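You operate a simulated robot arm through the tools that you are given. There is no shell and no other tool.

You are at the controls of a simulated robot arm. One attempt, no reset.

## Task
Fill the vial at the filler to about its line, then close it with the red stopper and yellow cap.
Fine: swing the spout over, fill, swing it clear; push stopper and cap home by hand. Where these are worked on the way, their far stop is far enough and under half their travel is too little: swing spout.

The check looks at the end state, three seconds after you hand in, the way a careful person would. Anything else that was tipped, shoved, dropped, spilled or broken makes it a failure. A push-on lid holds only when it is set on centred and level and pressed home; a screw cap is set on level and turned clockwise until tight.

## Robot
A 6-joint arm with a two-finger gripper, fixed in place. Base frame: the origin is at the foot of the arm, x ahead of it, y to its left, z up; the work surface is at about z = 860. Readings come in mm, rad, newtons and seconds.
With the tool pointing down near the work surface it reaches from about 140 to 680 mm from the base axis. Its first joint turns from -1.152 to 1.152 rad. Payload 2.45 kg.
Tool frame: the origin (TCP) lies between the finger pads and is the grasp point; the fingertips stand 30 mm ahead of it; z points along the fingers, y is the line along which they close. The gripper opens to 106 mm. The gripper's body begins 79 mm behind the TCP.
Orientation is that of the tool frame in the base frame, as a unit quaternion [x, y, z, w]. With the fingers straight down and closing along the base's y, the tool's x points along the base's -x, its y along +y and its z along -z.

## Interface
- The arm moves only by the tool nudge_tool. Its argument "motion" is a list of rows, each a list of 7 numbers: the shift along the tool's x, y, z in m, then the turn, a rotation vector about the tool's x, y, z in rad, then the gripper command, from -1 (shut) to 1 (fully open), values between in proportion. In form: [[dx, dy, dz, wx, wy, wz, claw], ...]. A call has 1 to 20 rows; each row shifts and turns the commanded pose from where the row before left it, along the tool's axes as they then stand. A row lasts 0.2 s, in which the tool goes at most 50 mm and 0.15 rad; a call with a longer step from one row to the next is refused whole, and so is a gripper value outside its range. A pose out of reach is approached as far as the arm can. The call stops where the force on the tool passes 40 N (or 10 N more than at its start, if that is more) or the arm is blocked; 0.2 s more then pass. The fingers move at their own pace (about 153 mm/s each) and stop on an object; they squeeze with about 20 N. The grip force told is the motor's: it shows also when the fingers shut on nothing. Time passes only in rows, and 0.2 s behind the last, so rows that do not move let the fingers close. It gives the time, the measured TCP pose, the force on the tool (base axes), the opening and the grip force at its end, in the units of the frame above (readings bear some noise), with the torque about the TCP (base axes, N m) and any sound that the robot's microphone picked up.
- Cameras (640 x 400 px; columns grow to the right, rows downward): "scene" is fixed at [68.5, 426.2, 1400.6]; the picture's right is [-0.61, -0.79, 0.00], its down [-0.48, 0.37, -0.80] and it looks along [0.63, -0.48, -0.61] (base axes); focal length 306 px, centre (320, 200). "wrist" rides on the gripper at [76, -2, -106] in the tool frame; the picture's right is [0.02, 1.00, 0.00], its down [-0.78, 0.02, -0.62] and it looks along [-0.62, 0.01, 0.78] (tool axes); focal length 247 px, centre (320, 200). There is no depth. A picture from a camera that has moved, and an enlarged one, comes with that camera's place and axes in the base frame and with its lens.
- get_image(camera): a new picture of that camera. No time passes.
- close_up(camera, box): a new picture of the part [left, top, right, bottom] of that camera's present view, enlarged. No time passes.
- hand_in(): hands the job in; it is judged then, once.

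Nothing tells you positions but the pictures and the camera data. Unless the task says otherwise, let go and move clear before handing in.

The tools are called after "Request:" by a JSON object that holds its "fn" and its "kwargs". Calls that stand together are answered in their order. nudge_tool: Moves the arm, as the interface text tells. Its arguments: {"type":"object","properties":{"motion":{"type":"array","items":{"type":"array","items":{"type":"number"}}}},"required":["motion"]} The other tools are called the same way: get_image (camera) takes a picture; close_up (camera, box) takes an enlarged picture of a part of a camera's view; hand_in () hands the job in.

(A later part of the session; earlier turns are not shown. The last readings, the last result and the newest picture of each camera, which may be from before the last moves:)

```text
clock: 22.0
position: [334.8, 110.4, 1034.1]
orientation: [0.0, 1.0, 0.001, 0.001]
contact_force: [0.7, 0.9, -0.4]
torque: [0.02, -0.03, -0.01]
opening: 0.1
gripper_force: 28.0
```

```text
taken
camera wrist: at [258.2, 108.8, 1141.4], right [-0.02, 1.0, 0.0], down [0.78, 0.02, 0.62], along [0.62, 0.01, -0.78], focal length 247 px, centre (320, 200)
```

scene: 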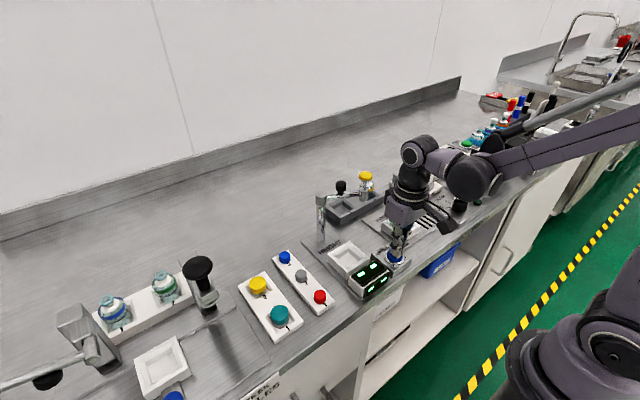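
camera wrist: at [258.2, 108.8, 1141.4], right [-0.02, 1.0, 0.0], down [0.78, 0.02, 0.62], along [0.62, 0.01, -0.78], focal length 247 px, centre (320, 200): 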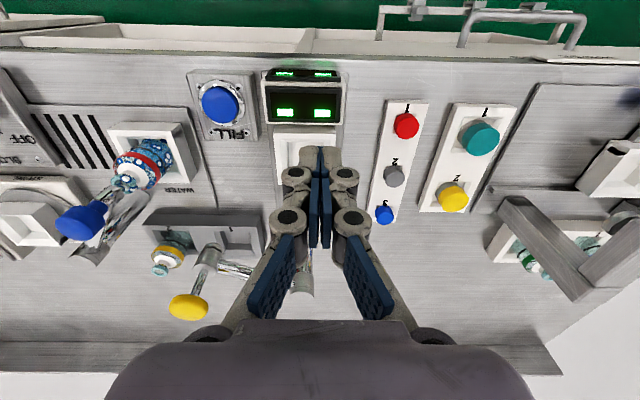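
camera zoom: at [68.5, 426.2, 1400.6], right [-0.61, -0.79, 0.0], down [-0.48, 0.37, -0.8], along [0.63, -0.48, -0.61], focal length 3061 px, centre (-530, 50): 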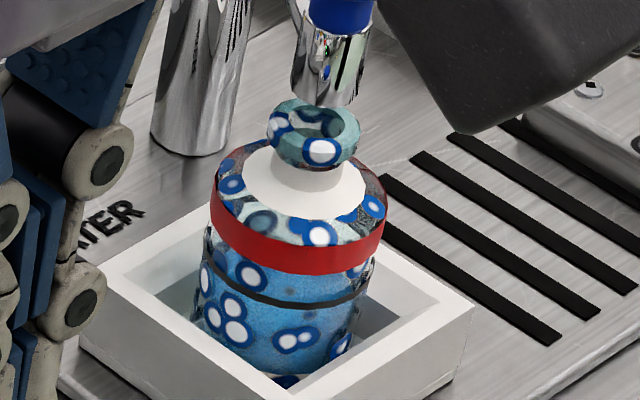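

Request:
{"fn": "close_up", "kwargs": {"camera": "scene", "box": [394, 208, 414, 228]}}

Request:
{"fn": "close_up", "kwargs": {"camera": "wrist", "box": [90, 110, 200, 220]}}

```text
16.00 times, centred on (404, 218) of scene
camera zoom: at [68.5, 426.2, 1400.6], right [-0.61, -0.79, 0.0], down [-0.48, 0.37, -0.8], along [0.63, -0.48, -0.61], focal length 4897 px, centre (-1024, -88)
```

zoom: 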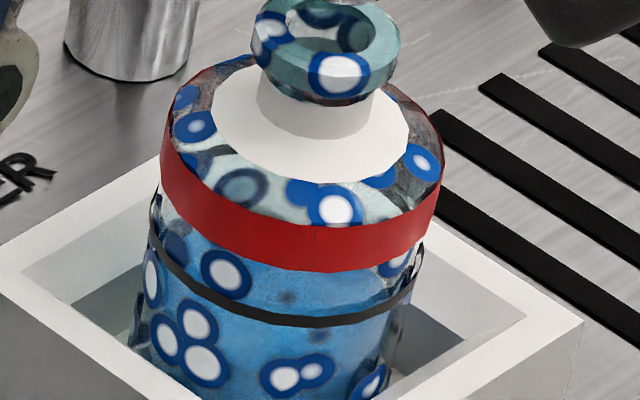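

```text
3.64 times, centred on (145, 165) of wrist
camera zoom: at [258.2, 108.8, 1141.4], right [-0.02, 1.0, 0.0], down [0.78, 0.02, 0.62], along [0.62, 0.01, -0.78], focal length 898 px, centre (956, 327)
```

zoom: 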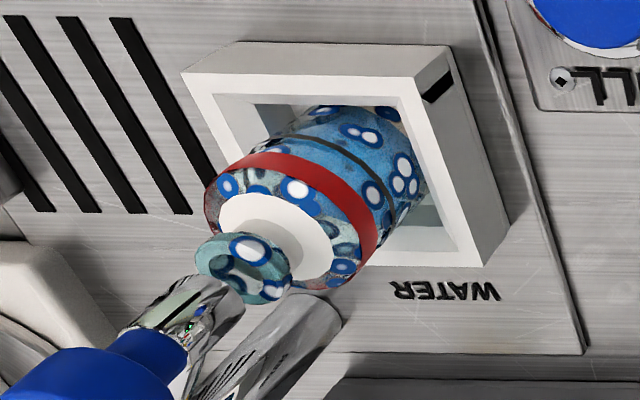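

The side view is still ambiguous. I'll lower the gripper just off the front edge of the bench, so the wrist camera sees the vial at a shallower angle.

Request:
{"fn": "nudge_tool", "kwargs": {"motion": [[0.04, 0.005, 0, 0, 0, 0, -1], [0.035, 0.005, 0, 0, 0, 0, -1], [0, 0, 0.04, 0, 0, 0, -1], [0, 0, 0.04, 0, 0, 0, -1], [0, 0, 0.03, 0, 0, 0, -1], [0, 0, 0, 0, 0, 0, -1]]}}

Request:
{"fn": "get_image", "kwargs": {"camera": "wrist"}}

```text
clock: 23.4
position: [259.9, 120.8, 924.4]
orientation: [0.0, 1.0, 0.001, 0.001]
contact_force: [-0.1, -0.2, 0.8]
torque: [-0.02, -0.01, -0.01]
opening: 0.0
gripper_force: 28.3
```

```text
taken
camera wrist: at [183.8, 118.7, 1031.3], right [-0.02, 1.0, 0.0], down [0.78, 0.02, 0.62], along [0.62, 0.01, -0.78], focal length 247 px, centre (320, 200)
```

wrist: 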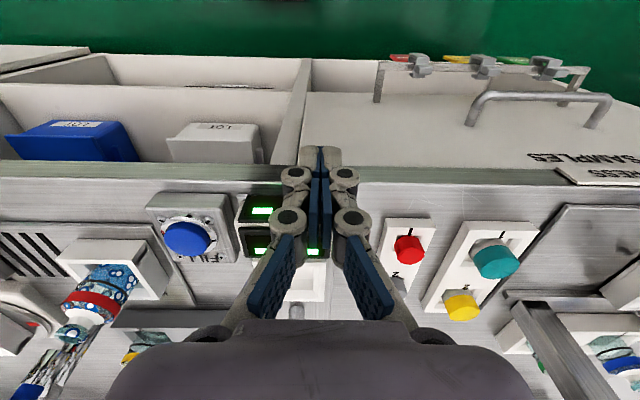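

Request:
{"fn": "close_up", "kwargs": {"camera": "wrist", "box": [50, 250, 150, 350]}}

```text
4.00 times, centred on (100, 300) of wrist
camera zoom: at [183.8, 118.7, 1031.3], right [-0.02, 1.0, 0.0], down [0.78, 0.02, 0.62], along [0.62, 0.01, -0.78], focal length 988 px, centre (1200, -200)
```

zoom: 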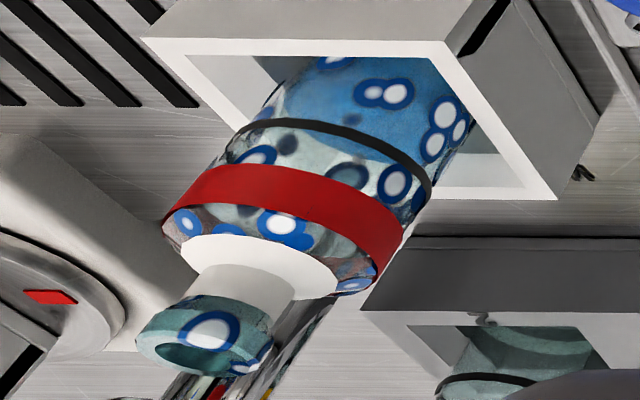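

Request:
{"fn": "close_up", "kwargs": {"camera": "wrist", "box": [90, 255, 130, 295]}}

```text
10.00 times, centred on (110, 275) of wrist
camera zoom: at [183.8, 118.7, 1031.3], right [-0.02, 1.0, 0.0], down [0.78, 0.02, 0.62], along [0.62, 0.01, -0.78], focal length 2470 px, centre (2420, -550)
```

zoom: 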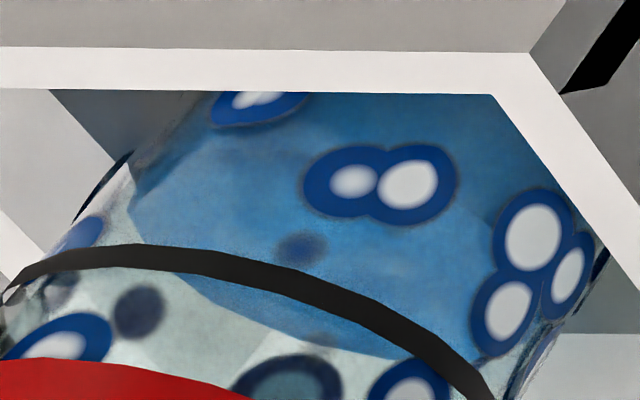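

Now I can tell them apart: the liquid surface is at about z 891 and the ring at about z 902, so roughly 10-12 mm are left. I'll go back to FILL and press for about 0.9 s, then check again from here.

Request:
{"fn": "nudge_tool", "kwargs": {"motion": [[0, 0, -0.04, 0, 0, 0, -1], [0, -0.011, -0.03, 0, 0, 0, -1], [-0.026, -0.035, 0, 0, 0, 0, -1], [-0.026, -0.035, 0, 0, 0, 0, -1], [-0.025, -0.03, 0, 0, 0, 0, -1], [0, 0, 0.04, 0, 0, 0, -1], [0, 0, 0.03, 0, 0, 0, -1], [0, 0, 0, 0, 0, 0, -1]]}}

Request:
{"fn": "get_image", "kwargs": {"camera": "wrist"}}

```text
clock: 25.2
position: [338.0, 8.6, 925.5]
orientation: [0.0, 1.0, 0.001, 0.001]
contact_force: [1.4, -0.1, 0.3]
torque: [0.01, -0.02, -0.03]
opening: 0.0
gripper_force: 29.1
```

```text
taken
camera wrist: at [261.9, 6.4, 1031.9], right [-0.02, 1.0, 0.0], down [0.78, 0.02, 0.62], along [0.62, 0.01, -0.78], focal length 247 px, centre (320, 200)
```

wrist: 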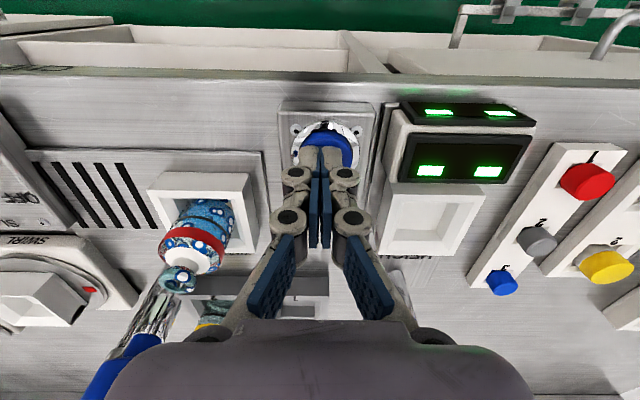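

Request:
{"fn": "nudge_tool", "kwargs": {"motion": [[0, 0.0015, 0.0065, 0, 0, 0, -1], [0, 0, 0, 0, 0, 0, -1], [0, 0, 0, 0, 0, 0, -1], [0, 0, 0, 0, 0, 0, -1], [0, 0, 0, 0, 0, 0, -1], [0, 0, -0.0065, 0, 0, 0, -1], [0, 0, 0, 0, 0, 0, -1]]}}

Request:
{"fn": "close_up", "kwargs": {"camera": "wrist", "box": [140, 170, 220, 250]}}

```text
clock: 26.8
position: [339.0, 10.4, 926.0]
orientation: [0.001, 1.0, 0.001, 0.001]
contact_force: [0.0, 0.2, -0.1]
torque: [0.01, 0.02, 0.0]
opening: 0.3
gripper_force: 28.1
heard: click
```

```text
5.00 times, centred on (180, 210) of wrist
camera zoom: at [262.6, 8.9, 1032.2], right [-0.02, 1.0, 0.0], down [0.78, 0.02, 0.62], along [0.62, 0.01, -0.78], focal length 1235 px, centre (1020, 150)
```

zoom: 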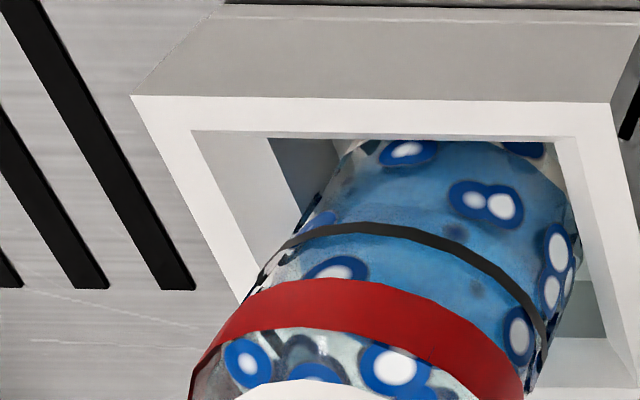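

Now I'll go back to the low viewpoint to check the level.

Request:
{"fn": "nudge_tool", "kwargs": {"motion": [[0, 0, -0.04, 0, 0, 0, -1], [0, 0, -0.03, 0, 0, 0, -1], [0.026, 0.035, 0, 0, 0, 0, -1], [0.026, 0.035, 0, 0, 0, 0, -1], [0.025, 0.03, 0, 0, 0, 0, -1], [0, 0.01, 0.04, 0, 0, 0, -1], [0, 0, 0.03, 0, 0, 0, -1], [0, 0, 0, 0, 0, 0, -1]]}}

Request:
{"fn": "close_up", "kwargs": {"camera": "wrist", "box": [80, 250, 130, 300]}}

Request:
{"fn": "close_up", "kwargs": {"camera": "scene", "box": [394, 208, 414, 228]}}

```text
clock: 28.6
position: [263.0, 120.1, 924.6]
orientation: [-0.001, 1.0, 0.001, 0.002]
contact_force: [-0.8, 0.2, 0.2]
torque: [0.01, 0.0, 0.02]
opening: 0.0
gripper_force: 28.3
```

```text
8.00 times, centred on (105, 275) of wrist
camera zoom: at [187.1, 118.9, 1031.7], right [-0.02, 1.0, 0.0], down [0.78, 0.02, 0.62], along [0.62, 0.01, -0.78], focal length 1976 px, centre (2040, -400)
```

zoom: 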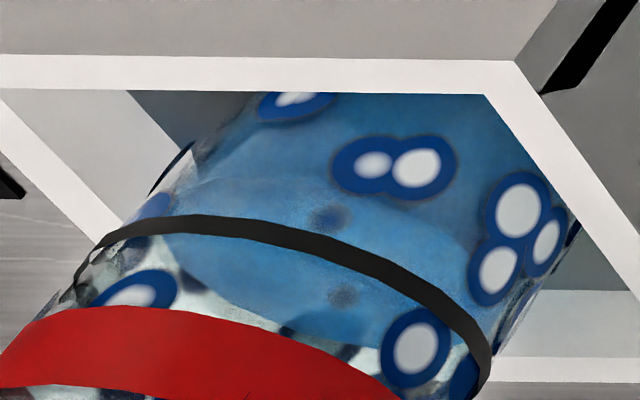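

```text
16.00 times, centred on (404, 218) of scene
camera zoom: at [68.5, 426.2, 1400.6], right [-0.61, -0.79, 0.0], down [-0.48, 0.37, -0.8], along [0.63, -0.48, -0.61], focal length 4897 px, centre (-1024, -88)
```

zoom: 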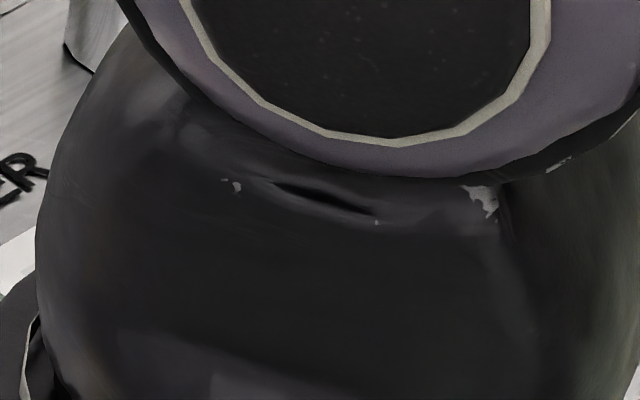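

The surface is now at about z 897 against the ring at about 903, so some 5-6 mm remain. I'll do one more, slightly shorter press.

Request:
{"fn": "nudge_tool", "kwargs": {"motion": [[0, 0, -0.04, 0, 0, 0, -1], [0, -0.01, -0.03, 0, 0, 0, -1], [-0.026, -0.035, 0, 0, 0, 0, -1], [-0.026, -0.035, 0, 0, 0, 0, -1], [-0.024, -0.03, 0, 0, 0, 0, -1], [0, 0, 0.04, 0, 0, 0, -1], [0, 0, 0.03, 0, 0, 0, -1], [0, 0, 0, 0, 0, 0, -1]]}}

Request:
{"fn": "get_image", "kwargs": {"camera": "wrist"}}

```text
clock: 30.4
position: [334.5, 10.2, 924.4]
orientation: [0.0, 1.0, 0.001, 0.001]
contact_force: [0.6, 0.1, 1.0]
torque: [-0.01, -0.02, 0.0]
opening: 0.0
gripper_force: 28.4
```

```text
taken
camera wrist: at [259.3, 8.6, 1031.0], right [-0.02, 1.0, 0.0], down [0.78, 0.02, 0.62], along [0.62, 0.01, -0.78], focal length 247 px, centre (320, 200)
```

wrist: 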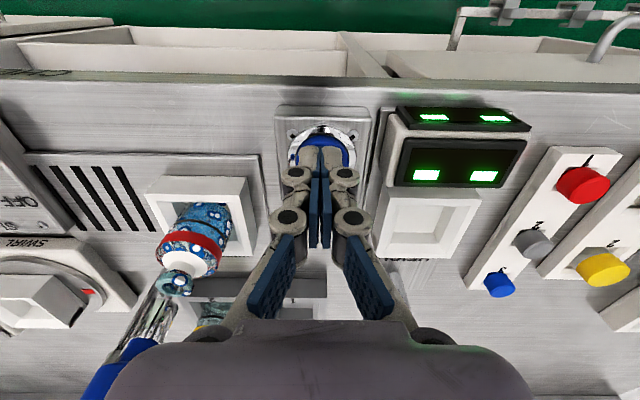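

Request:
{"fn": "nudge_tool", "kwargs": {"motion": [[0, 0, 0.006, 0, 0, 0, -1], [0, 0, 0, 0, 0, 0, -1], [0, 0, 0, 0, 0, 0, -1], [0, 0, 0, 0, 0, 0, -1], [0, 0, -0.006, 0, 0, 0, -1], [0, 0, 0, 0, 0, 0, -1]]}}

Request:
{"fn": "nudge_tool", "kwargs": {"motion": [[0, 0, -0.04, 0, 0, 0, -1], [0, 0, -0.03, 0, 0, 0, -1], [0.026, 0.035, 0, 0, 0, 0, -1], [0.026, 0.035, 0, 0, 0, 0, -1], [0.024, 0.03, 0, 0, 0, 0, -1], [0, 0.01, 0.04, 0, 0, 0, -1], [0, 0, 0.03, 0, 0, 0, -1], [0, 0, 0, 0, 0, 0, -1]]}}

Request:
{"fn": "close_up", "kwargs": {"camera": "wrist", "box": [80, 250, 130, 300]}}

```text
clock: 31.8
position: [337.1, 11.7, 924.4]
orientation: [0.0, 1.0, 0.001, 0.001]
contact_force: [0.9, -0.2, -0.8]
torque: [-0.01, -0.02, -0.01]
opening: 0.0
gripper_force: 29.5
heard: click
```

```text
clock: 33.6
position: [260.4, 119.7, 924.9]
orientation: [0.0, 1.0, 0.001, 0.001]
contact_force: [0.0, -1.1, -0.5]
torque: [0.0, -0.01, 0.01]
opening: 0.2
gripper_force: 28.5
```

```text
8.00 times, centred on (105, 275) of wrist
camera zoom: at [184.4, 119.6, 1031.2], right [-0.02, 1.0, 0.0], down [0.78, 0.02, 0.62], along [0.62, 0.01, -0.78], focal length 1976 px, centre (2040, -400)
```

zoom: 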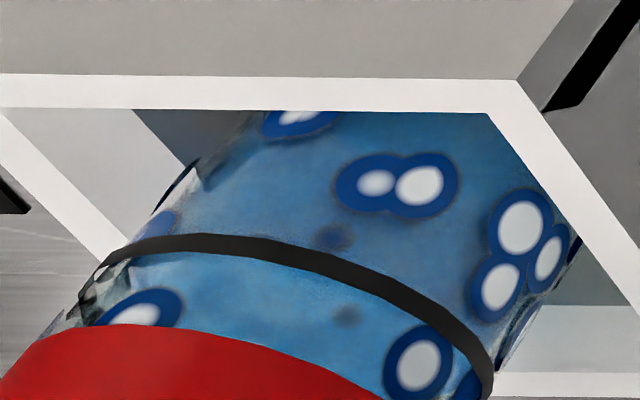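

The liquid surface now coincides with the line. Next I'll return to the spout knob at about (399, -81), approaching from above with the fingers open.

Request:
{"fn": "nudge_tool", "kwargs": {"motion": [[0, 0, -0.045, 0, 0, 0, -1], [0, 0, -0.045, 0, 0, 0, -1], [0, 0, -0.045, 0, 0, 0, -0.5], [0, 0, -0.015, 0, 0, 0, 0], [-0.028, -0.04, 0, 0, 0, 0, 0], [-0.028, -0.04, 0, 0, 0, 0, 0], [-0.028, -0.04, 0, 0, 0, 0, 0], [-0.028, -0.04, 0, 0, 0, 0, 0], [-0.027, -0.04, 0, 0, 0, 0, 0], [0, 0, 0, 0, 0, 0, 0]]}}

Request:
{"fn": "get_image", "kwargs": {"camera": "wrist"}}

Request:
{"fn": "close_up", "kwargs": {"camera": "scene", "box": [330, 120, 470, 260]}}

```text
clock: 35.8
position: [400.8, -80.4, 1075.1]
orientation: [0.001, 1.0, 0.0, 0.0]
contact_force: [0.1, 0.5, 0.0]
torque: [-0.01, -0.02, 0.03]
opening: 53.2
gripper_force: 0.0
```

```text
taken
camera wrist: at [325.2, -82.2, 1181.3], right [-0.02, 1.0, 0.0], down [0.78, 0.02, 0.62], along [0.62, 0.01, -0.78], focal length 247 px, centre (320, 200)
```

wrist: 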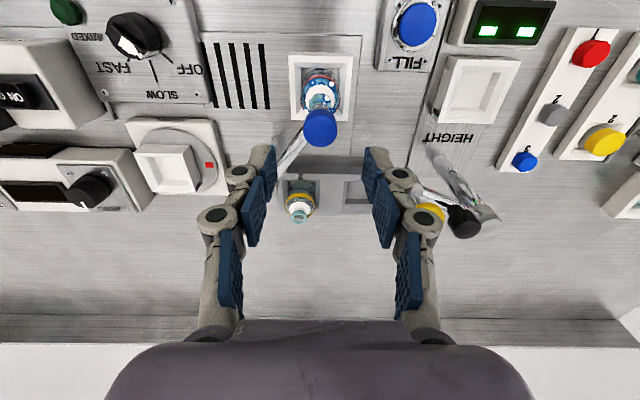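

```text
2.86 times, centred on (400, 190) of scene
camera zoom: at [68.5, 426.2, 1400.6], right [-0.61, -0.79, 0.0], down [-0.48, 0.37, -0.8], along [0.63, -0.48, -0.61], focal length 874 px, centre (91, 229)
```

zoom: 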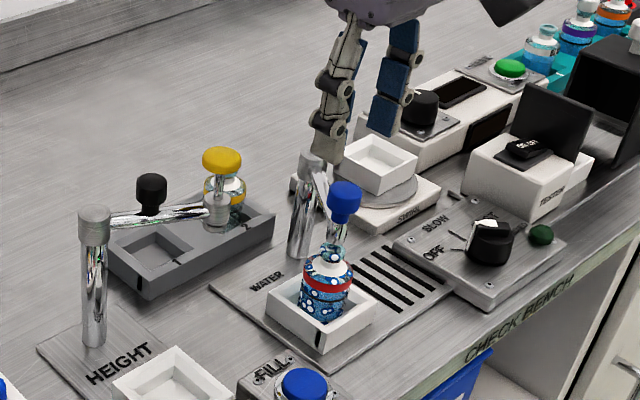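

The knob is centred again. I'll descend, narrow the gap and swing the spout back along the arc.

Request:
{"fn": "nudge_tool", "kwargs": {"motion": [[0, 0, 0.02, 0, 0, 0, 0], [0, 0, 0.02, 0, 0, 0, 0], [0, 0, 0.018, 0, 0, 0, 0], [0, 0, 0, 0, 0, 0, -0.3], [0, 0, 0, 0, 0, 0, -0.3]]}}

Request:
{"fn": "get_image", "kwargs": {"camera": "wrist"}}

```text
clock: 37.0
position: [400.5, -78.8, 1017.6]
orientation: [0.0, 1.0, 0.001, 0.001]
contact_force: [0.4, -0.5, -0.1]
torque: [0.02, 0.01, -0.01]
opening: 37.2
gripper_force: 0.1
```

```text
taken
camera wrist: at [324.0, -80.3, 1123.8], right [-0.02, 1.0, 0.0], down [0.78, 0.02, 0.62], along [0.62, 0.01, -0.78], focal length 247 px, centre (320, 200)
```

wrist: 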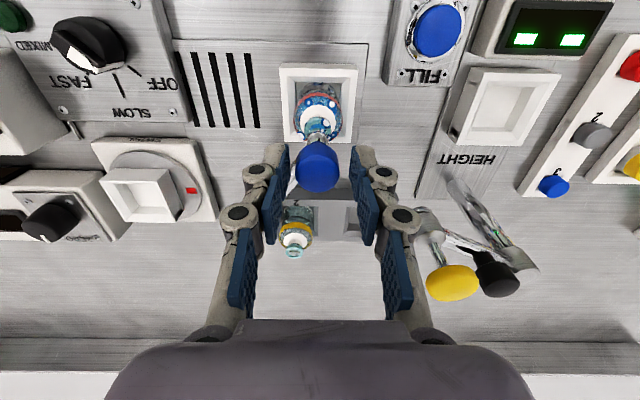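

Request:
{"fn": "nudge_tool", "kwargs": {"motion": [[0.0045, -0.014, 0, 0, 0, 0, -0.3], [0.0045, -0.0082, 0, 0, 0, 0, -0.3], [0.0037, -0.0086, 0, 0, 0, 0, -0.3], [0.0027, -0.0089, 0, 0, 0, 0, -0.3], [0.0018, -0.0092, 0, 0, 0, 0, -0.3], [0.0008, -0.0094, 0, 0, 0, 0, -0.3], [-0.0001, -0.0093, 0, 0, 0, 0, -0.3], [-0.0012, -0.0093, 0, 0, 0, 0, -0.3], [-0.0021, -0.0092, 0, 0, 0, 0, -0.3]]}}

Request:
{"fn": "get_image", "kwargs": {"camera": "wrist"}}

```text
clock: 39.0
position: [385.3, -165.7, 1014.5]
orientation: [0.0, 1.0, 0.002, 0.001]
contact_force: [-0.2, 0.6, -0.3]
torque: [0.03, 0.0, 0.03]
opening: 37.5
gripper_force: 0.4
```

```text
taken
camera wrist: at [309.2, -166.9, 1122.0], right [-0.02, 1.0, 0.0], down [0.78, 0.02, 0.62], along [0.62, 0.01, -0.78], focal length 247 px, centre (320, 200)
```

wrist: 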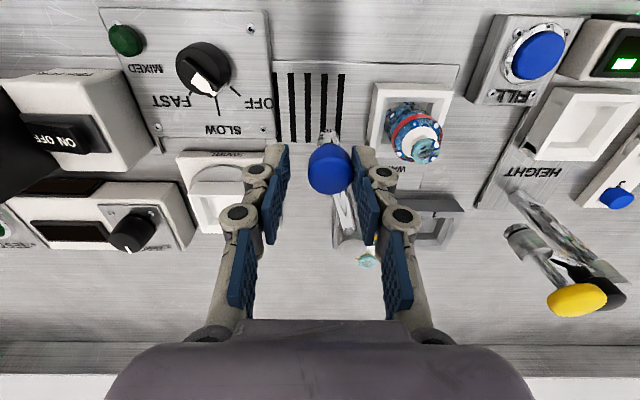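

Request:
{"fn": "nudge_tool", "kwargs": {"motion": [[-0.003, -0.009, 0, 0, 0, 0, -0.3], [-0.004, -0.0085, 0, 0, 0, 0, -0.3], [-0.005, -0.0081, 0, 0, 0, 0, -0.3], [-0.0028, -0.0038, 0, 0, 0, 0, -0.3], [-0.0028, -0.0036, 0, 0, 0, 0, -0.3]]}}

Request:
{"fn": "get_image", "kwargs": {"camera": "wrist"}}

Request:
{"fn": "close_up", "kwargs": {"camera": "scene", "box": [330, 120, 470, 260]}}

```text
clock: 40.2
position: [401.9, -197.6, 1015.5]
orientation: [0.0, 1.0, 0.002, 0.0]
contact_force: [-1.8, 12.0, -2.5]
torque: [0.28, 0.08, -0.03]
opening: 45.1
gripper_force: 5.5
```

```text
taken
camera wrist: at [326.6, -199.0, 1123.3], right [-0.02, 1.0, 0.0], down [0.78, 0.01, 0.62], along [0.62, 0.02, -0.78], focal length 247 px, centre (320, 200)
```

wrist: 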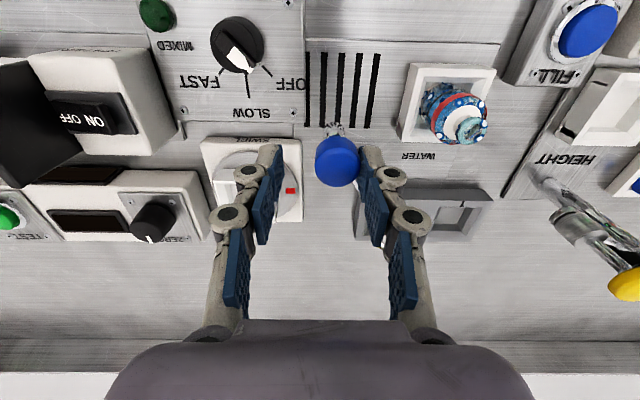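

```text
2.86 times, centred on (400, 190) of scene
camera zoom: at [68.5, 426.5, 1400.5], right [-0.61, -0.79, 0.0], down [-0.48, 0.37, -0.8], along [0.63, -0.48, -0.61], focal length 874 px, centre (91, 229)
```

zoom: 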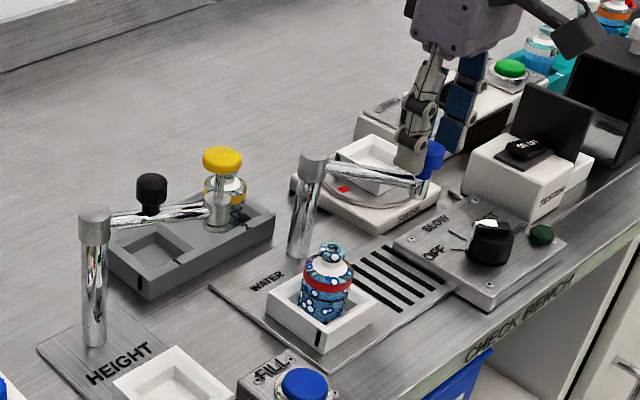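

The spout is back at its starting stop. I'll release it, rise, and move above the red stopper at about (358, 202, 885).

Request:
{"fn": "nudge_tool", "kwargs": {"motion": [[0.001, 0.005, 0, 0, 0, 0, -0.1], [0.001, 0.005, 0, 0, 0, 0, 0.1], [0, 0, -0.03, 0, 0, 0, 0.1], [0, 0, -0.04, 0, 0, 0, 0], [0.004, 0.04, 0, 0, 0, 0, 0], [0.004, 0.045, 0, 0, 0, 0, 0], [0.005, 0.045, 0, 0, 0, 0, 0], [0.005, 0.045, 0, 0, 0, 0, 0], [0.005, 0.045, 0, 0, 0, 0, 0], [0.005, 0.045, 0, 0, 0, 0, 0], [0.005, 0.045, 0, 0, 0, 0, 0], [0.005, 0.045, 0, 0, 0, 0, 0], [0.005, 0.03, 0, 0, 0, 0, 0], [0, 0, 0.03, 0, 0, 0, 0], [0, 0, 0.04, 0, 0, 0, 0], [0, 0, 0, 0, 0, 0, 0]]}}

Request:
{"fn": "get_image", "kwargs": {"camera": "wrist"}}

Request:
{"fn": "get_image", "kwargs": {"camera": "scene"}}

```text
clock: 43.6
position: [358.4, 198.2, 1015.1]
orientation: [0.0, 1.0, 0.001, 0.001]
contact_force: [0.0, 0.0, 0.0]
torque: [0.0, 0.0, 0.02]
opening: 53.0
gripper_force: 0.1
```

```text
taken
camera wrist: at [282.3, 196.9, 1122.5], right [-0.02, 1.0, 0.0], down [0.78, 0.02, 0.62], along [0.62, 0.01, -0.78], focal length 247 px, centre (320, 200)
```

wrist: 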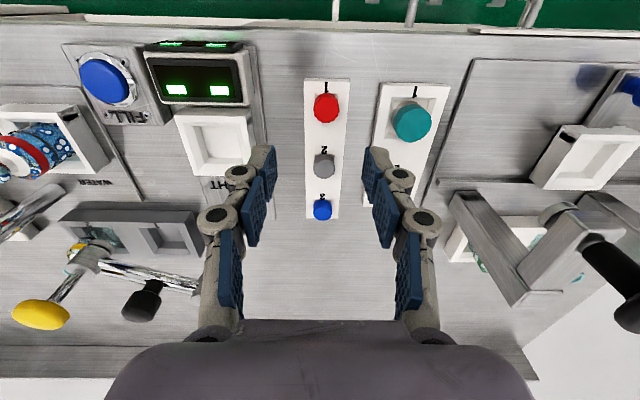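

```text
taken
```

scene: 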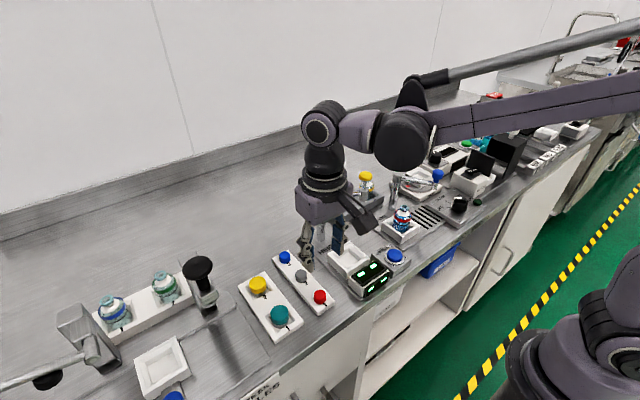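

Request:
{"fn": "close_up", "kwargs": {"camera": "wrist", "box": [280, 70, 370, 160]}}

Request:
{"fn": "close_up", "kwargs": {"camera": "scene", "box": [290, 270, 345, 325]}}

Request:
{"fn": "close_up", "kwargs": {"camera": "scene", "box": [235, 260, 300, 325]}}

Request:
{"fn": "close_up", "kwargs": {"camera": "scene", "box": [380, 195, 425, 240]}}

```text
4.44 times, centred on (325, 115) of wrist
camera zoom: at [282.3, 196.9, 1122.5], right [-0.02, 1.0, 0.0], down [0.78, 0.02, 0.62], along [0.62, 0.01, -0.78], focal length 1098 px, centre (298, 578)
```

zoom: 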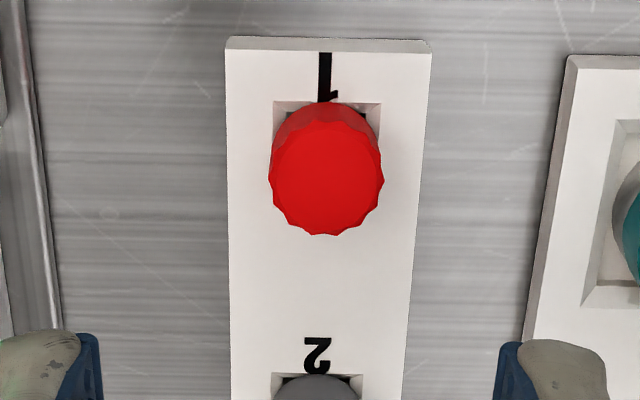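

```text
7.27 times, centred on (318, 298) of scene
camera zoom: at [68.5, 426.2, 1400.6], right [-0.61, -0.79, 0.0], down [-0.48, 0.37, -0.8], along [0.63, -0.48, -0.61], focal length 2226 px, centre (338, -509)
```

zoom: 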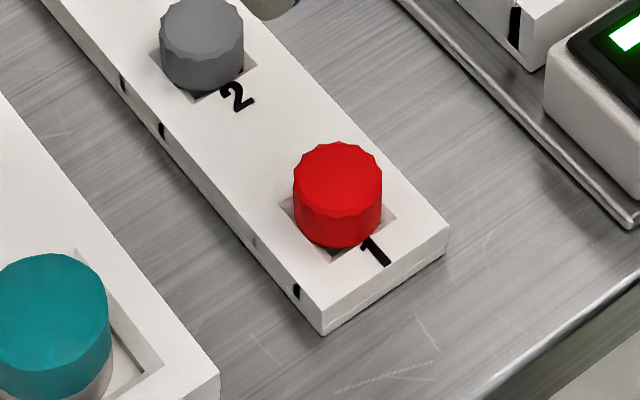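

```text
6.15 times, centred on (268, 292) of scene
camera zoom: at [68.5, 426.2, 1400.6], right [-0.61, -0.79, 0.0], down [-0.48, 0.37, -0.8], along [0.63, -0.48, -0.61], focal length 1884 px, centre (643, -369)
```

zoom: 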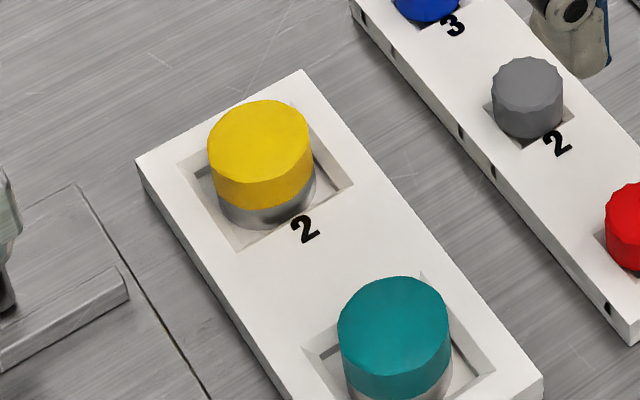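

```text
8.89 times, centred on (402, 218) of scene
camera zoom: at [68.5, 426.2, 1400.6], right [-0.61, -0.79, 0.0], down [-0.48, 0.37, -0.8], along [0.63, -0.48, -0.61], focal length 2721 px, centre (-413, 44)
```

zoom: 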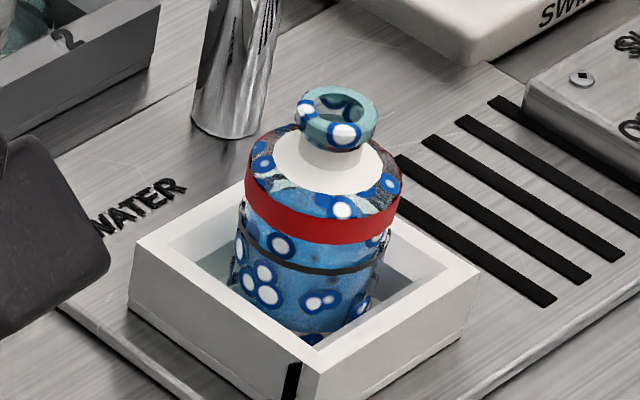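

The stopper is a ribbed piece about 23 mm across, with about 15 mm showing above the tray. I'll lower to refine its position.

Request:
{"fn": "nudge_tool", "kwargs": {"motion": [[-0.003, 0.0045, 0.03, 0, 0, 0, -0.1], [0, 0, 0.03, 0, 0, 0, -0.1], [0, 0, 0, 0, 0, 0, -0.1]]}}

Request:
{"fn": "get_image", "kwargs": {"camera": "wrist"}}

Request:
{"fn": "close_up", "kwargs": {"camera": "wrist", "box": [270, 90, 370, 190]}}

```text
clock: 44.4
position: [362.2, 202.7, 955.7]
orientation: [0.0, 1.0, 0.0, 0.001]
contact_force: [0.9, 0.8, 0.6]
torque: [0.01, 0.03, 0.0]
opening: 47.6
gripper_force: 0.2
```

```text
taken
camera wrist: at [285.3, 199.8, 1061.9], right [-0.02, 1.0, 0.0], down [0.78, 0.02, 0.62], along [0.62, 0.01, -0.78], focal length 247 px, centre (320, 200)
```

wrist: 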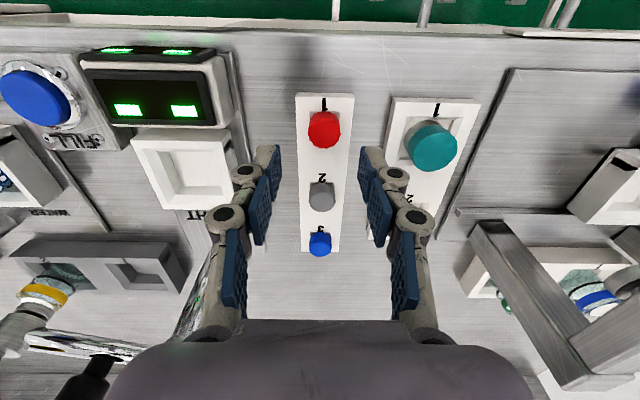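

```text
4.00 times, centred on (320, 140) of wrist
camera zoom: at [285.3, 199.8, 1061.9], right [-0.02, 1.0, 0.0], down [0.78, 0.02, 0.62], along [0.62, 0.01, -0.78], focal length 988 px, centre (320, 440)
```

zoom: 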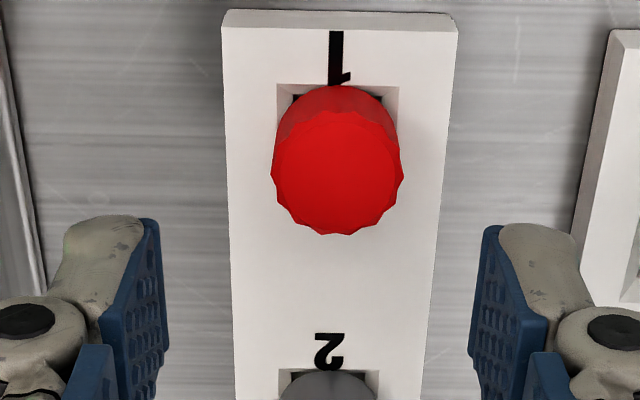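

The stopper's top is at about (363.5, 204, 880). I'll centre over it and descend to grip its upper part with the fingertips.

Request:
{"fn": "nudge_tool", "kwargs": {"motion": [[-0.0022, 0.0022, 0.015, 0, 0, 0, -0.1], [0, 0, 0.015, 0, 0, 0, -0.1], [0, 0, 0.012, 0, 0, 0, -0.1], [0, 0, 0, 0, 0, 0, -0.1]]}}

Request:
{"fn": "get_image", "kwargs": {"camera": "wrist"}}

Request:
{"fn": "close_up", "kwargs": {"camera": "scene", "box": [280, 250, 350, 320]}}

```text
clock: 45.4
position: [362.3, 204.4, 913.3]
orientation: [0.0, 1.0, 0.002, 0.0]
contact_force: [0.3, 0.4, -0.4]
torque: [0.0, -0.01, -0.02]
opening: 47.6
gripper_force: 0.0
```

```text
taken
camera wrist: at [286.5, 202.2, 1021.9], right [-0.02, 1.0, 0.0], down [0.78, 0.02, 0.62], along [0.62, 0.01, -0.78], focal length 247 px, centre (320, 200)
```

wrist: 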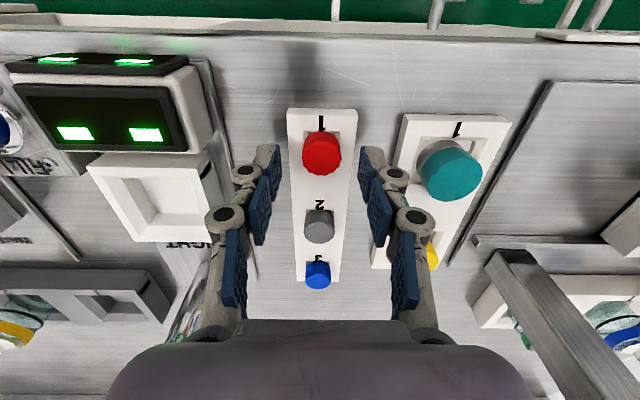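

```text
5.71 times, centred on (315, 285) of scene
camera zoom: at [68.5, 426.2, 1400.6], right [-0.61, -0.79, 0.0], down [-0.48, 0.37, -0.8], along [0.63, -0.48, -0.61], focal length 1749 px, centre (349, -286)
```

zoom: 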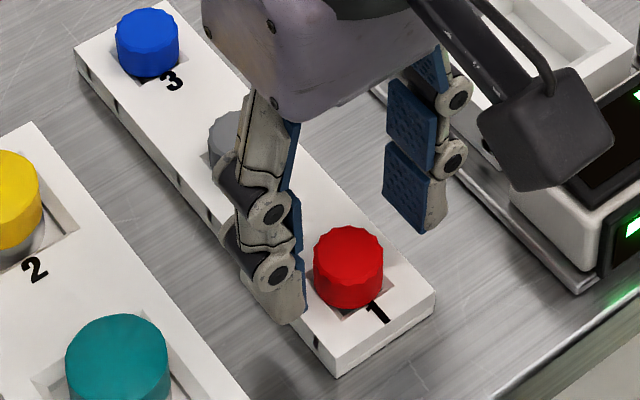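

Request:
{"fn": "close_up", "kwargs": {"camera": "wrist", "box": [260, 100, 380, 220]}}

Request:
{"fn": "nudge_tool", "kwargs": {"motion": [[0, 0, 0.006, 0, 0, 0, -0.1], [0, 0, 0.005, 0, 0, 0, -0.1], [0, 0, 0, 0, 0, 0, -0.1]]}}

Request:
{"fn": "close_up", "kwargs": {"camera": "wrist", "box": [260, 100, 380, 220]}}

Request:
{"fn": "close_up", "kwargs": {"camera": "scene", "box": [280, 250, 350, 320]}}

```text
3.33 times, centred on (320, 160) of wrist
camera zoom: at [286.5, 202.2, 1021.9], right [-0.02, 1.0, 0.0], down [0.78, 0.02, 0.62], along [0.62, 0.01, -0.78], focal length 823 px, centre (320, 333)
```

zoom: 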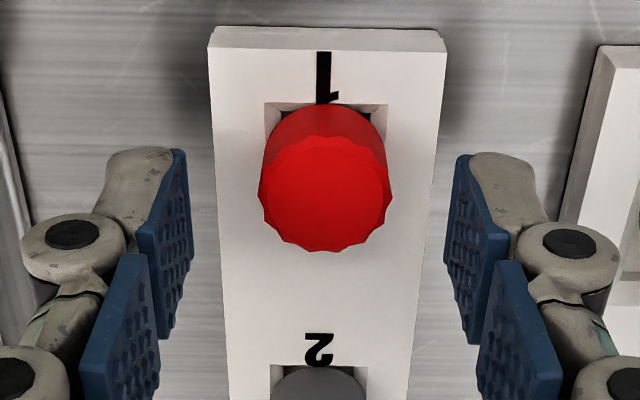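

```text
clock: 46.2
position: [364.1, 202.5, 903.9]
orientation: [-0.001, 1.0, 0.002, 0.002]
contact_force: [-0.4, 0.8, 0.1]
torque: [0.0, -0.01, -0.02]
opening: 47.4
gripper_force: 0.1
```

```text
3.33 times, centred on (320, 160) of wrist
camera zoom: at [287.2, 202.3, 1011.4], right [-0.02, 1.0, 0.0], down [0.78, 0.02, 0.62], along [0.62, 0.01, -0.78], focal length 823 px, centre (320, 333)
```

zoom: 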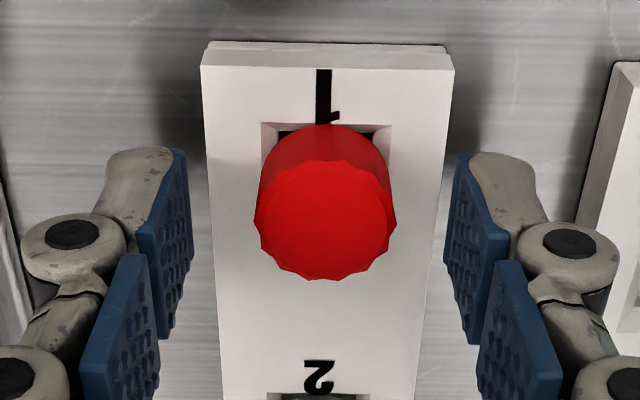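

```text
5.71 times, centred on (315, 285) of scene
camera zoom: at [68.5, 426.2, 1400.6], right [-0.61, -0.79, 0.0], down [-0.48, 0.37, -0.8], along [0.63, -0.48, -0.61], focal length 1749 px, centre (349, -286)
```

zoom: 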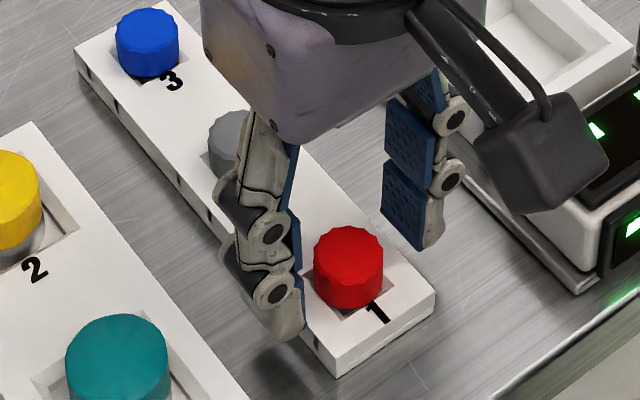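

The stopper is centred between the pads with its top about 8 mm above the fingertips. I'll close on it.

Request:
{"fn": "nudge_tool", "kwargs": {"motion": [[0, 0, 0.001, 0, 0, 0, -0.3], [0, 0, 0, 0, 0, 0, -0.5], [0, 0, 0, 0, 0, 0, -1], [0, 0, 0, 0, 0, 0, -1], [0, 0, 0, 0, 0, 0, -1]]}}

Request:
{"fn": "close_up", "kwargs": {"camera": "wrist", "box": [260, 100, 380, 220]}}

Request:
{"fn": "close_up", "kwargs": {"camera": "scene", "box": [280, 250, 350, 320]}}

```text
clock: 47.4
position: [363.2, 203.9, 903.5]
orientation: [0.0, 1.0, 0.002, 0.0]
contact_force: [0.0, 0.0, 0.4]
torque: [0.02, -0.02, 0.0]
opening: 22.0
gripper_force: 20.5
```

```text
3.33 times, centred on (320, 160) of wrist
camera zoom: at [287.2, 202.7, 1010.1], right [-0.02, 1.0, 0.0], down [0.78, 0.02, 0.62], along [0.62, 0.01, -0.78], focal length 823 px, centre (320, 333)
```

zoom: 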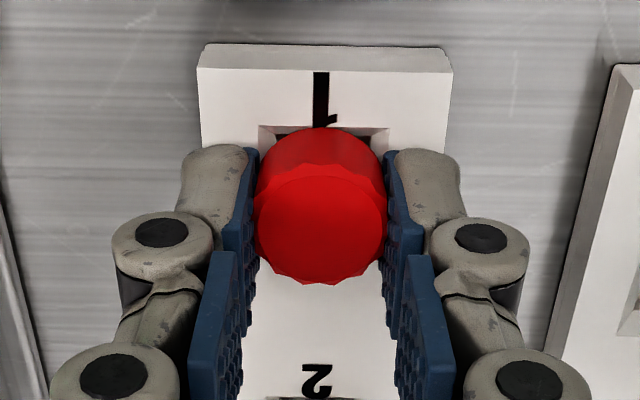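

```text
5.71 times, centred on (315, 285) of scene
camera zoom: at [68.5, 426.2, 1400.6], right [-0.61, -0.79, 0.0], down [-0.48, 0.37, -0.8], along [0.63, -0.48, -0.61], focal length 1749 px, centre (349, -286)
```

zoom: 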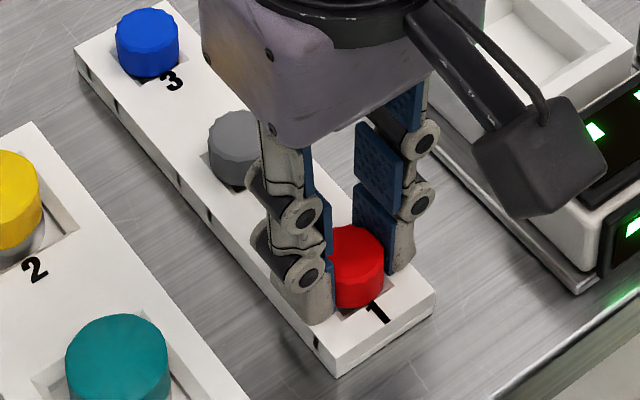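

The grip is firm at 22.0 mm. I'll lift straight up and check how the stopper hangs.

Request:
{"fn": "nudge_tool", "kwargs": {"motion": [[0, 0, -0.01, 0, 0, 0, -1], [0, 0, -0.02, 0, 0, 0, -1], [0, 0, -0.04, 0, 0, 0, -1], [0, 0, -0.04, 0, 0, 0, -1], [0, 0, 0, 0, 0, 0, -1]]}}

Request:
{"fn": "close_up", "kwargs": {"camera": "wrist", "box": [260, 100, 380, 220]}}

Request:
{"fn": "close_up", "kwargs": {"camera": "scene", "box": [270, 190, 350, 270]}}

```text
clock: 48.6
position: [363.5, 203.7, 1012.9]
orientation: [0.0, 1.0, 0.0, 0.001]
contact_force: [0.5, -0.1, 0.0]
torque: [-0.02, -0.02, 0.01]
opening: 21.9
gripper_force: 20.5
```

```text
3.33 times, centred on (320, 160) of wrist
camera zoom: at [287.8, 201.7, 1120.4], right [-0.02, 1.0, 0.0], down [0.78, 0.02, 0.62], along [0.62, 0.01, -0.78], focal length 823 px, centre (320, 333)
```

zoom: 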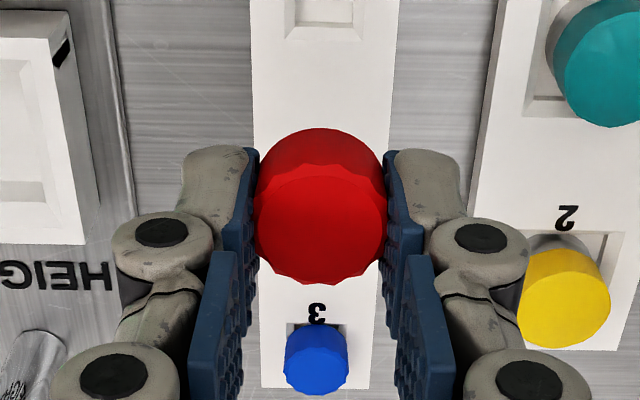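

```text
5.00 times, centred on (310, 230) of scene
camera zoom: at [68.5, 426.2, 1400.6], right [-0.61, -0.79, 0.0], down [-0.48, 0.37, -0.8], along [0.63, -0.48, -0.61], focal length 1530 px, centre (370, 50)
```

zoom: 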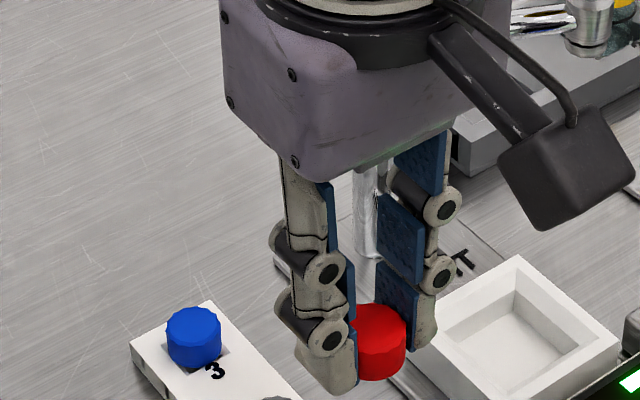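

The stopper is held straight. I'll carry it, high, to above the vial and measure the mouth position carefully from there.

Request:
{"fn": "nudge_tool", "kwargs": {"motion": [[0, 0, -0.04, 0, 0, 0, -1], [-0.003, -0.03, -0.01, 0, 0, 0, -1], [-0.005, -0.04, 0, 0, 0, 0, -1], [-0.005, -0.043, 0, 0, 0, 0, -1], [-0.005, -0.043, 0, 0, 0, 0, -1], [-0.005, -0.043, 0, 0, 0, 0, -1], [-0.005, -0.043, 0, 0, 0, 0, -1], [-0.005, -0.03, 0, 0, 0, 0, -1], [-0.003, -0.013, 0, 0, 0, 0, -1], [0, 0, 0, 0, 0, 0, -1]]}}

Request:
{"fn": "get_image", "kwargs": {"camera": "wrist"}}

Request:
{"fn": "close_up", "kwargs": {"camera": "wrist", "box": [260, 50, 380, 170]}}

Request:
{"fn": "close_up", "kwargs": {"camera": "scene", "box": [350, 140, 450, 240]}}

```text
clock: 50.8
position: [398.6, -81.2, 1062.4]
orientation: [-0.001, 1.0, 0.0, 0.001]
contact_force: [0.1, 0.6, -0.3]
torque: [-0.03, 0.0, 0.02]
opening: 21.7
gripper_force: 19.2
```

```text
taken
camera wrist: at [322.5, -83.6, 1169.4], right [-0.02, 1.0, 0.0], down [0.78, 0.02, 0.62], along [0.62, 0.01, -0.78], focal length 247 px, centre (320, 200)
```

wrist: 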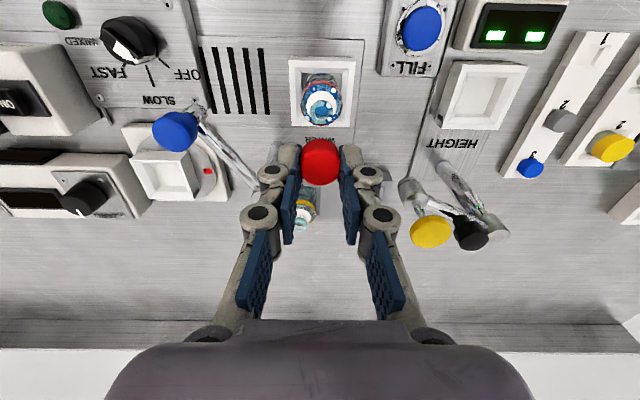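

```text
3.33 times, centred on (320, 110) of wrist
camera zoom: at [322.5, -83.6, 1169.4], right [-0.02, 1.0, 0.0], down [0.78, 0.02, 0.62], along [0.62, 0.01, -0.78], focal length 823 px, centre (320, 500)
```

zoom: 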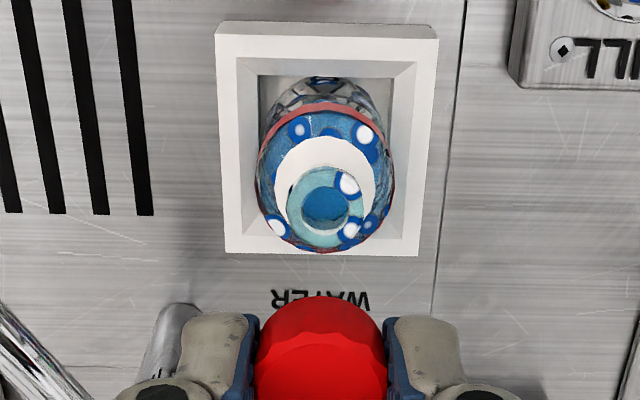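

```text
4.00 times, centred on (400, 190) of scene
camera zoom: at [68.5, 426.2, 1400.6], right [-0.61, -0.79, 0.0], down [-0.48, 0.37, -0.8], along [0.63, -0.48, -0.61], focal length 1224 px, centre (0, 240)
```

zoom: 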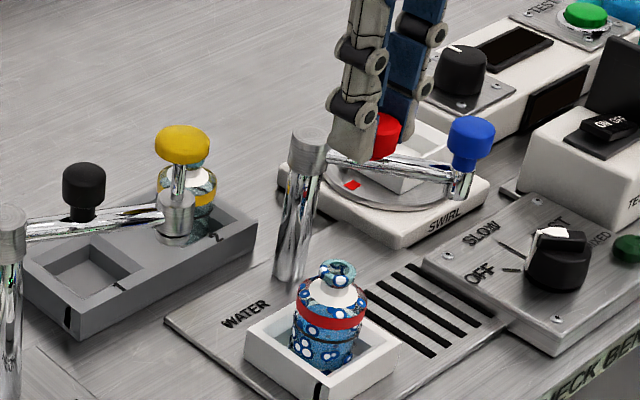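

I put the mouth at about (400.2, -81, 940). Next I'll measure exactly where the stopper sits in the fingers.

Request:
{"fn": "close_up", "kwargs": {"camera": "wrist", "box": [290, 130, 350, 190]}}

Request:
{"fn": "close_up", "kwargs": {"camera": "scene", "box": [425, 150, 455, 185]}}

```text
6.67 times, centred on (320, 160) of wrist
camera zoom: at [322.5, -83.6, 1169.4], right [-0.02, 1.0, 0.0], down [0.78, 0.02, 0.62], along [0.62, 0.01, -0.78], focal length 1646 px, centre (320, 467)
```

zoom: 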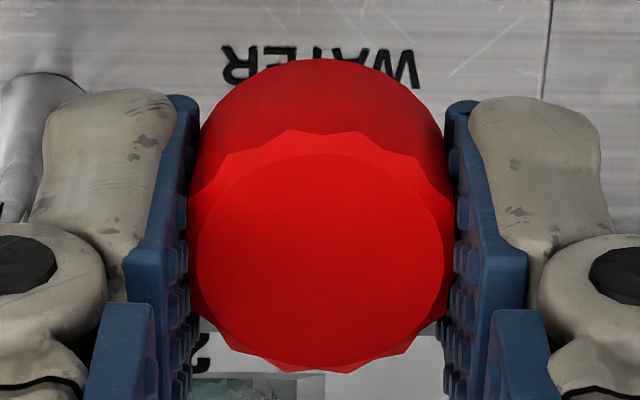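

```text
11.43 times, centred on (440, 168) of scene
camera zoom: at [68.5, 426.2, 1400.6], right [-0.61, -0.79, 0.0], down [-0.48, 0.37, -0.8], along [0.63, -0.48, -0.61], focal length 3498 px, centre (-1051, 571)
```

zoom: 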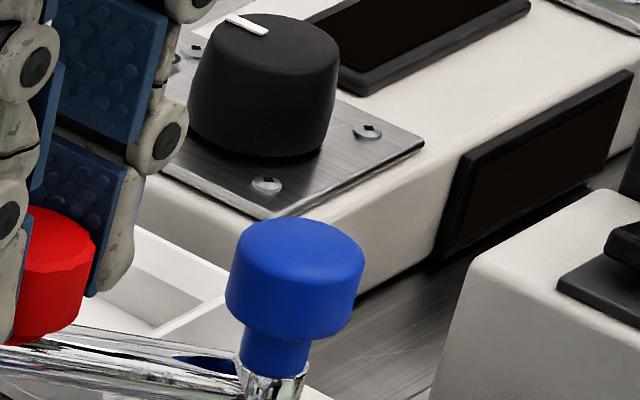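

Request:
{"fn": "close_up", "kwargs": {"camera": "scene", "box": [405, 162, 429, 186]}}

Request:
{"fn": "close_up", "kwargs": {"camera": "scene", "box": [310, 282, 330, 306]}}

Request:
{"fn": "close_up", "kwargs": {"camera": "scene", "box": [275, 245, 315, 285]}}

```text
16.00 times, centred on (417, 174) of scene
camera zoom: at [68.5, 426.2, 1400.6], right [-0.61, -0.79, 0.0], down [-0.48, 0.37, -0.8], along [0.63, -0.48, -0.61], focal length 4897 px, centre (-1232, 616)
```

zoom: 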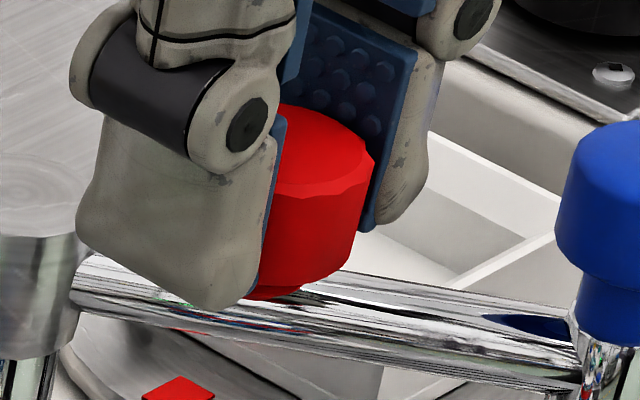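

```text
16.00 times, centred on (320, 294) of scene
camera zoom: at [68.5, 426.2, 1400.6], right [-0.61, -0.79, 0.0], down [-0.48, 0.37, -0.8], along [0.63, -0.48, -0.61], focal length 4897 px, centre (320, -1304)
```

zoom: 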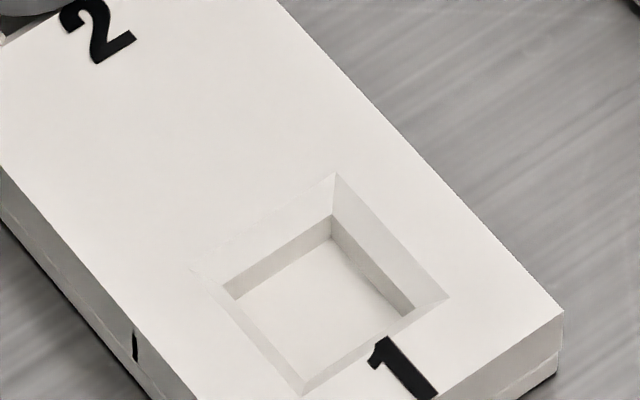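

```text
10.00 times, centred on (295, 265) of scene
camera zoom: at [68.5, 426.2, 1400.6], right [-0.61, -0.79, 0.0], down [-0.48, 0.37, -0.8], along [0.63, -0.48, -0.61], focal length 3061 px, centre (570, -450)
```

zoom: 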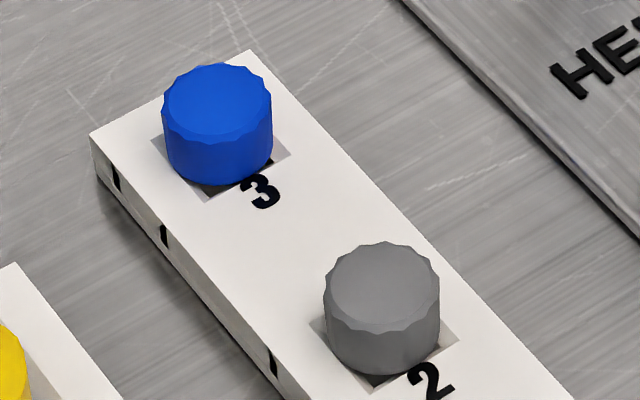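

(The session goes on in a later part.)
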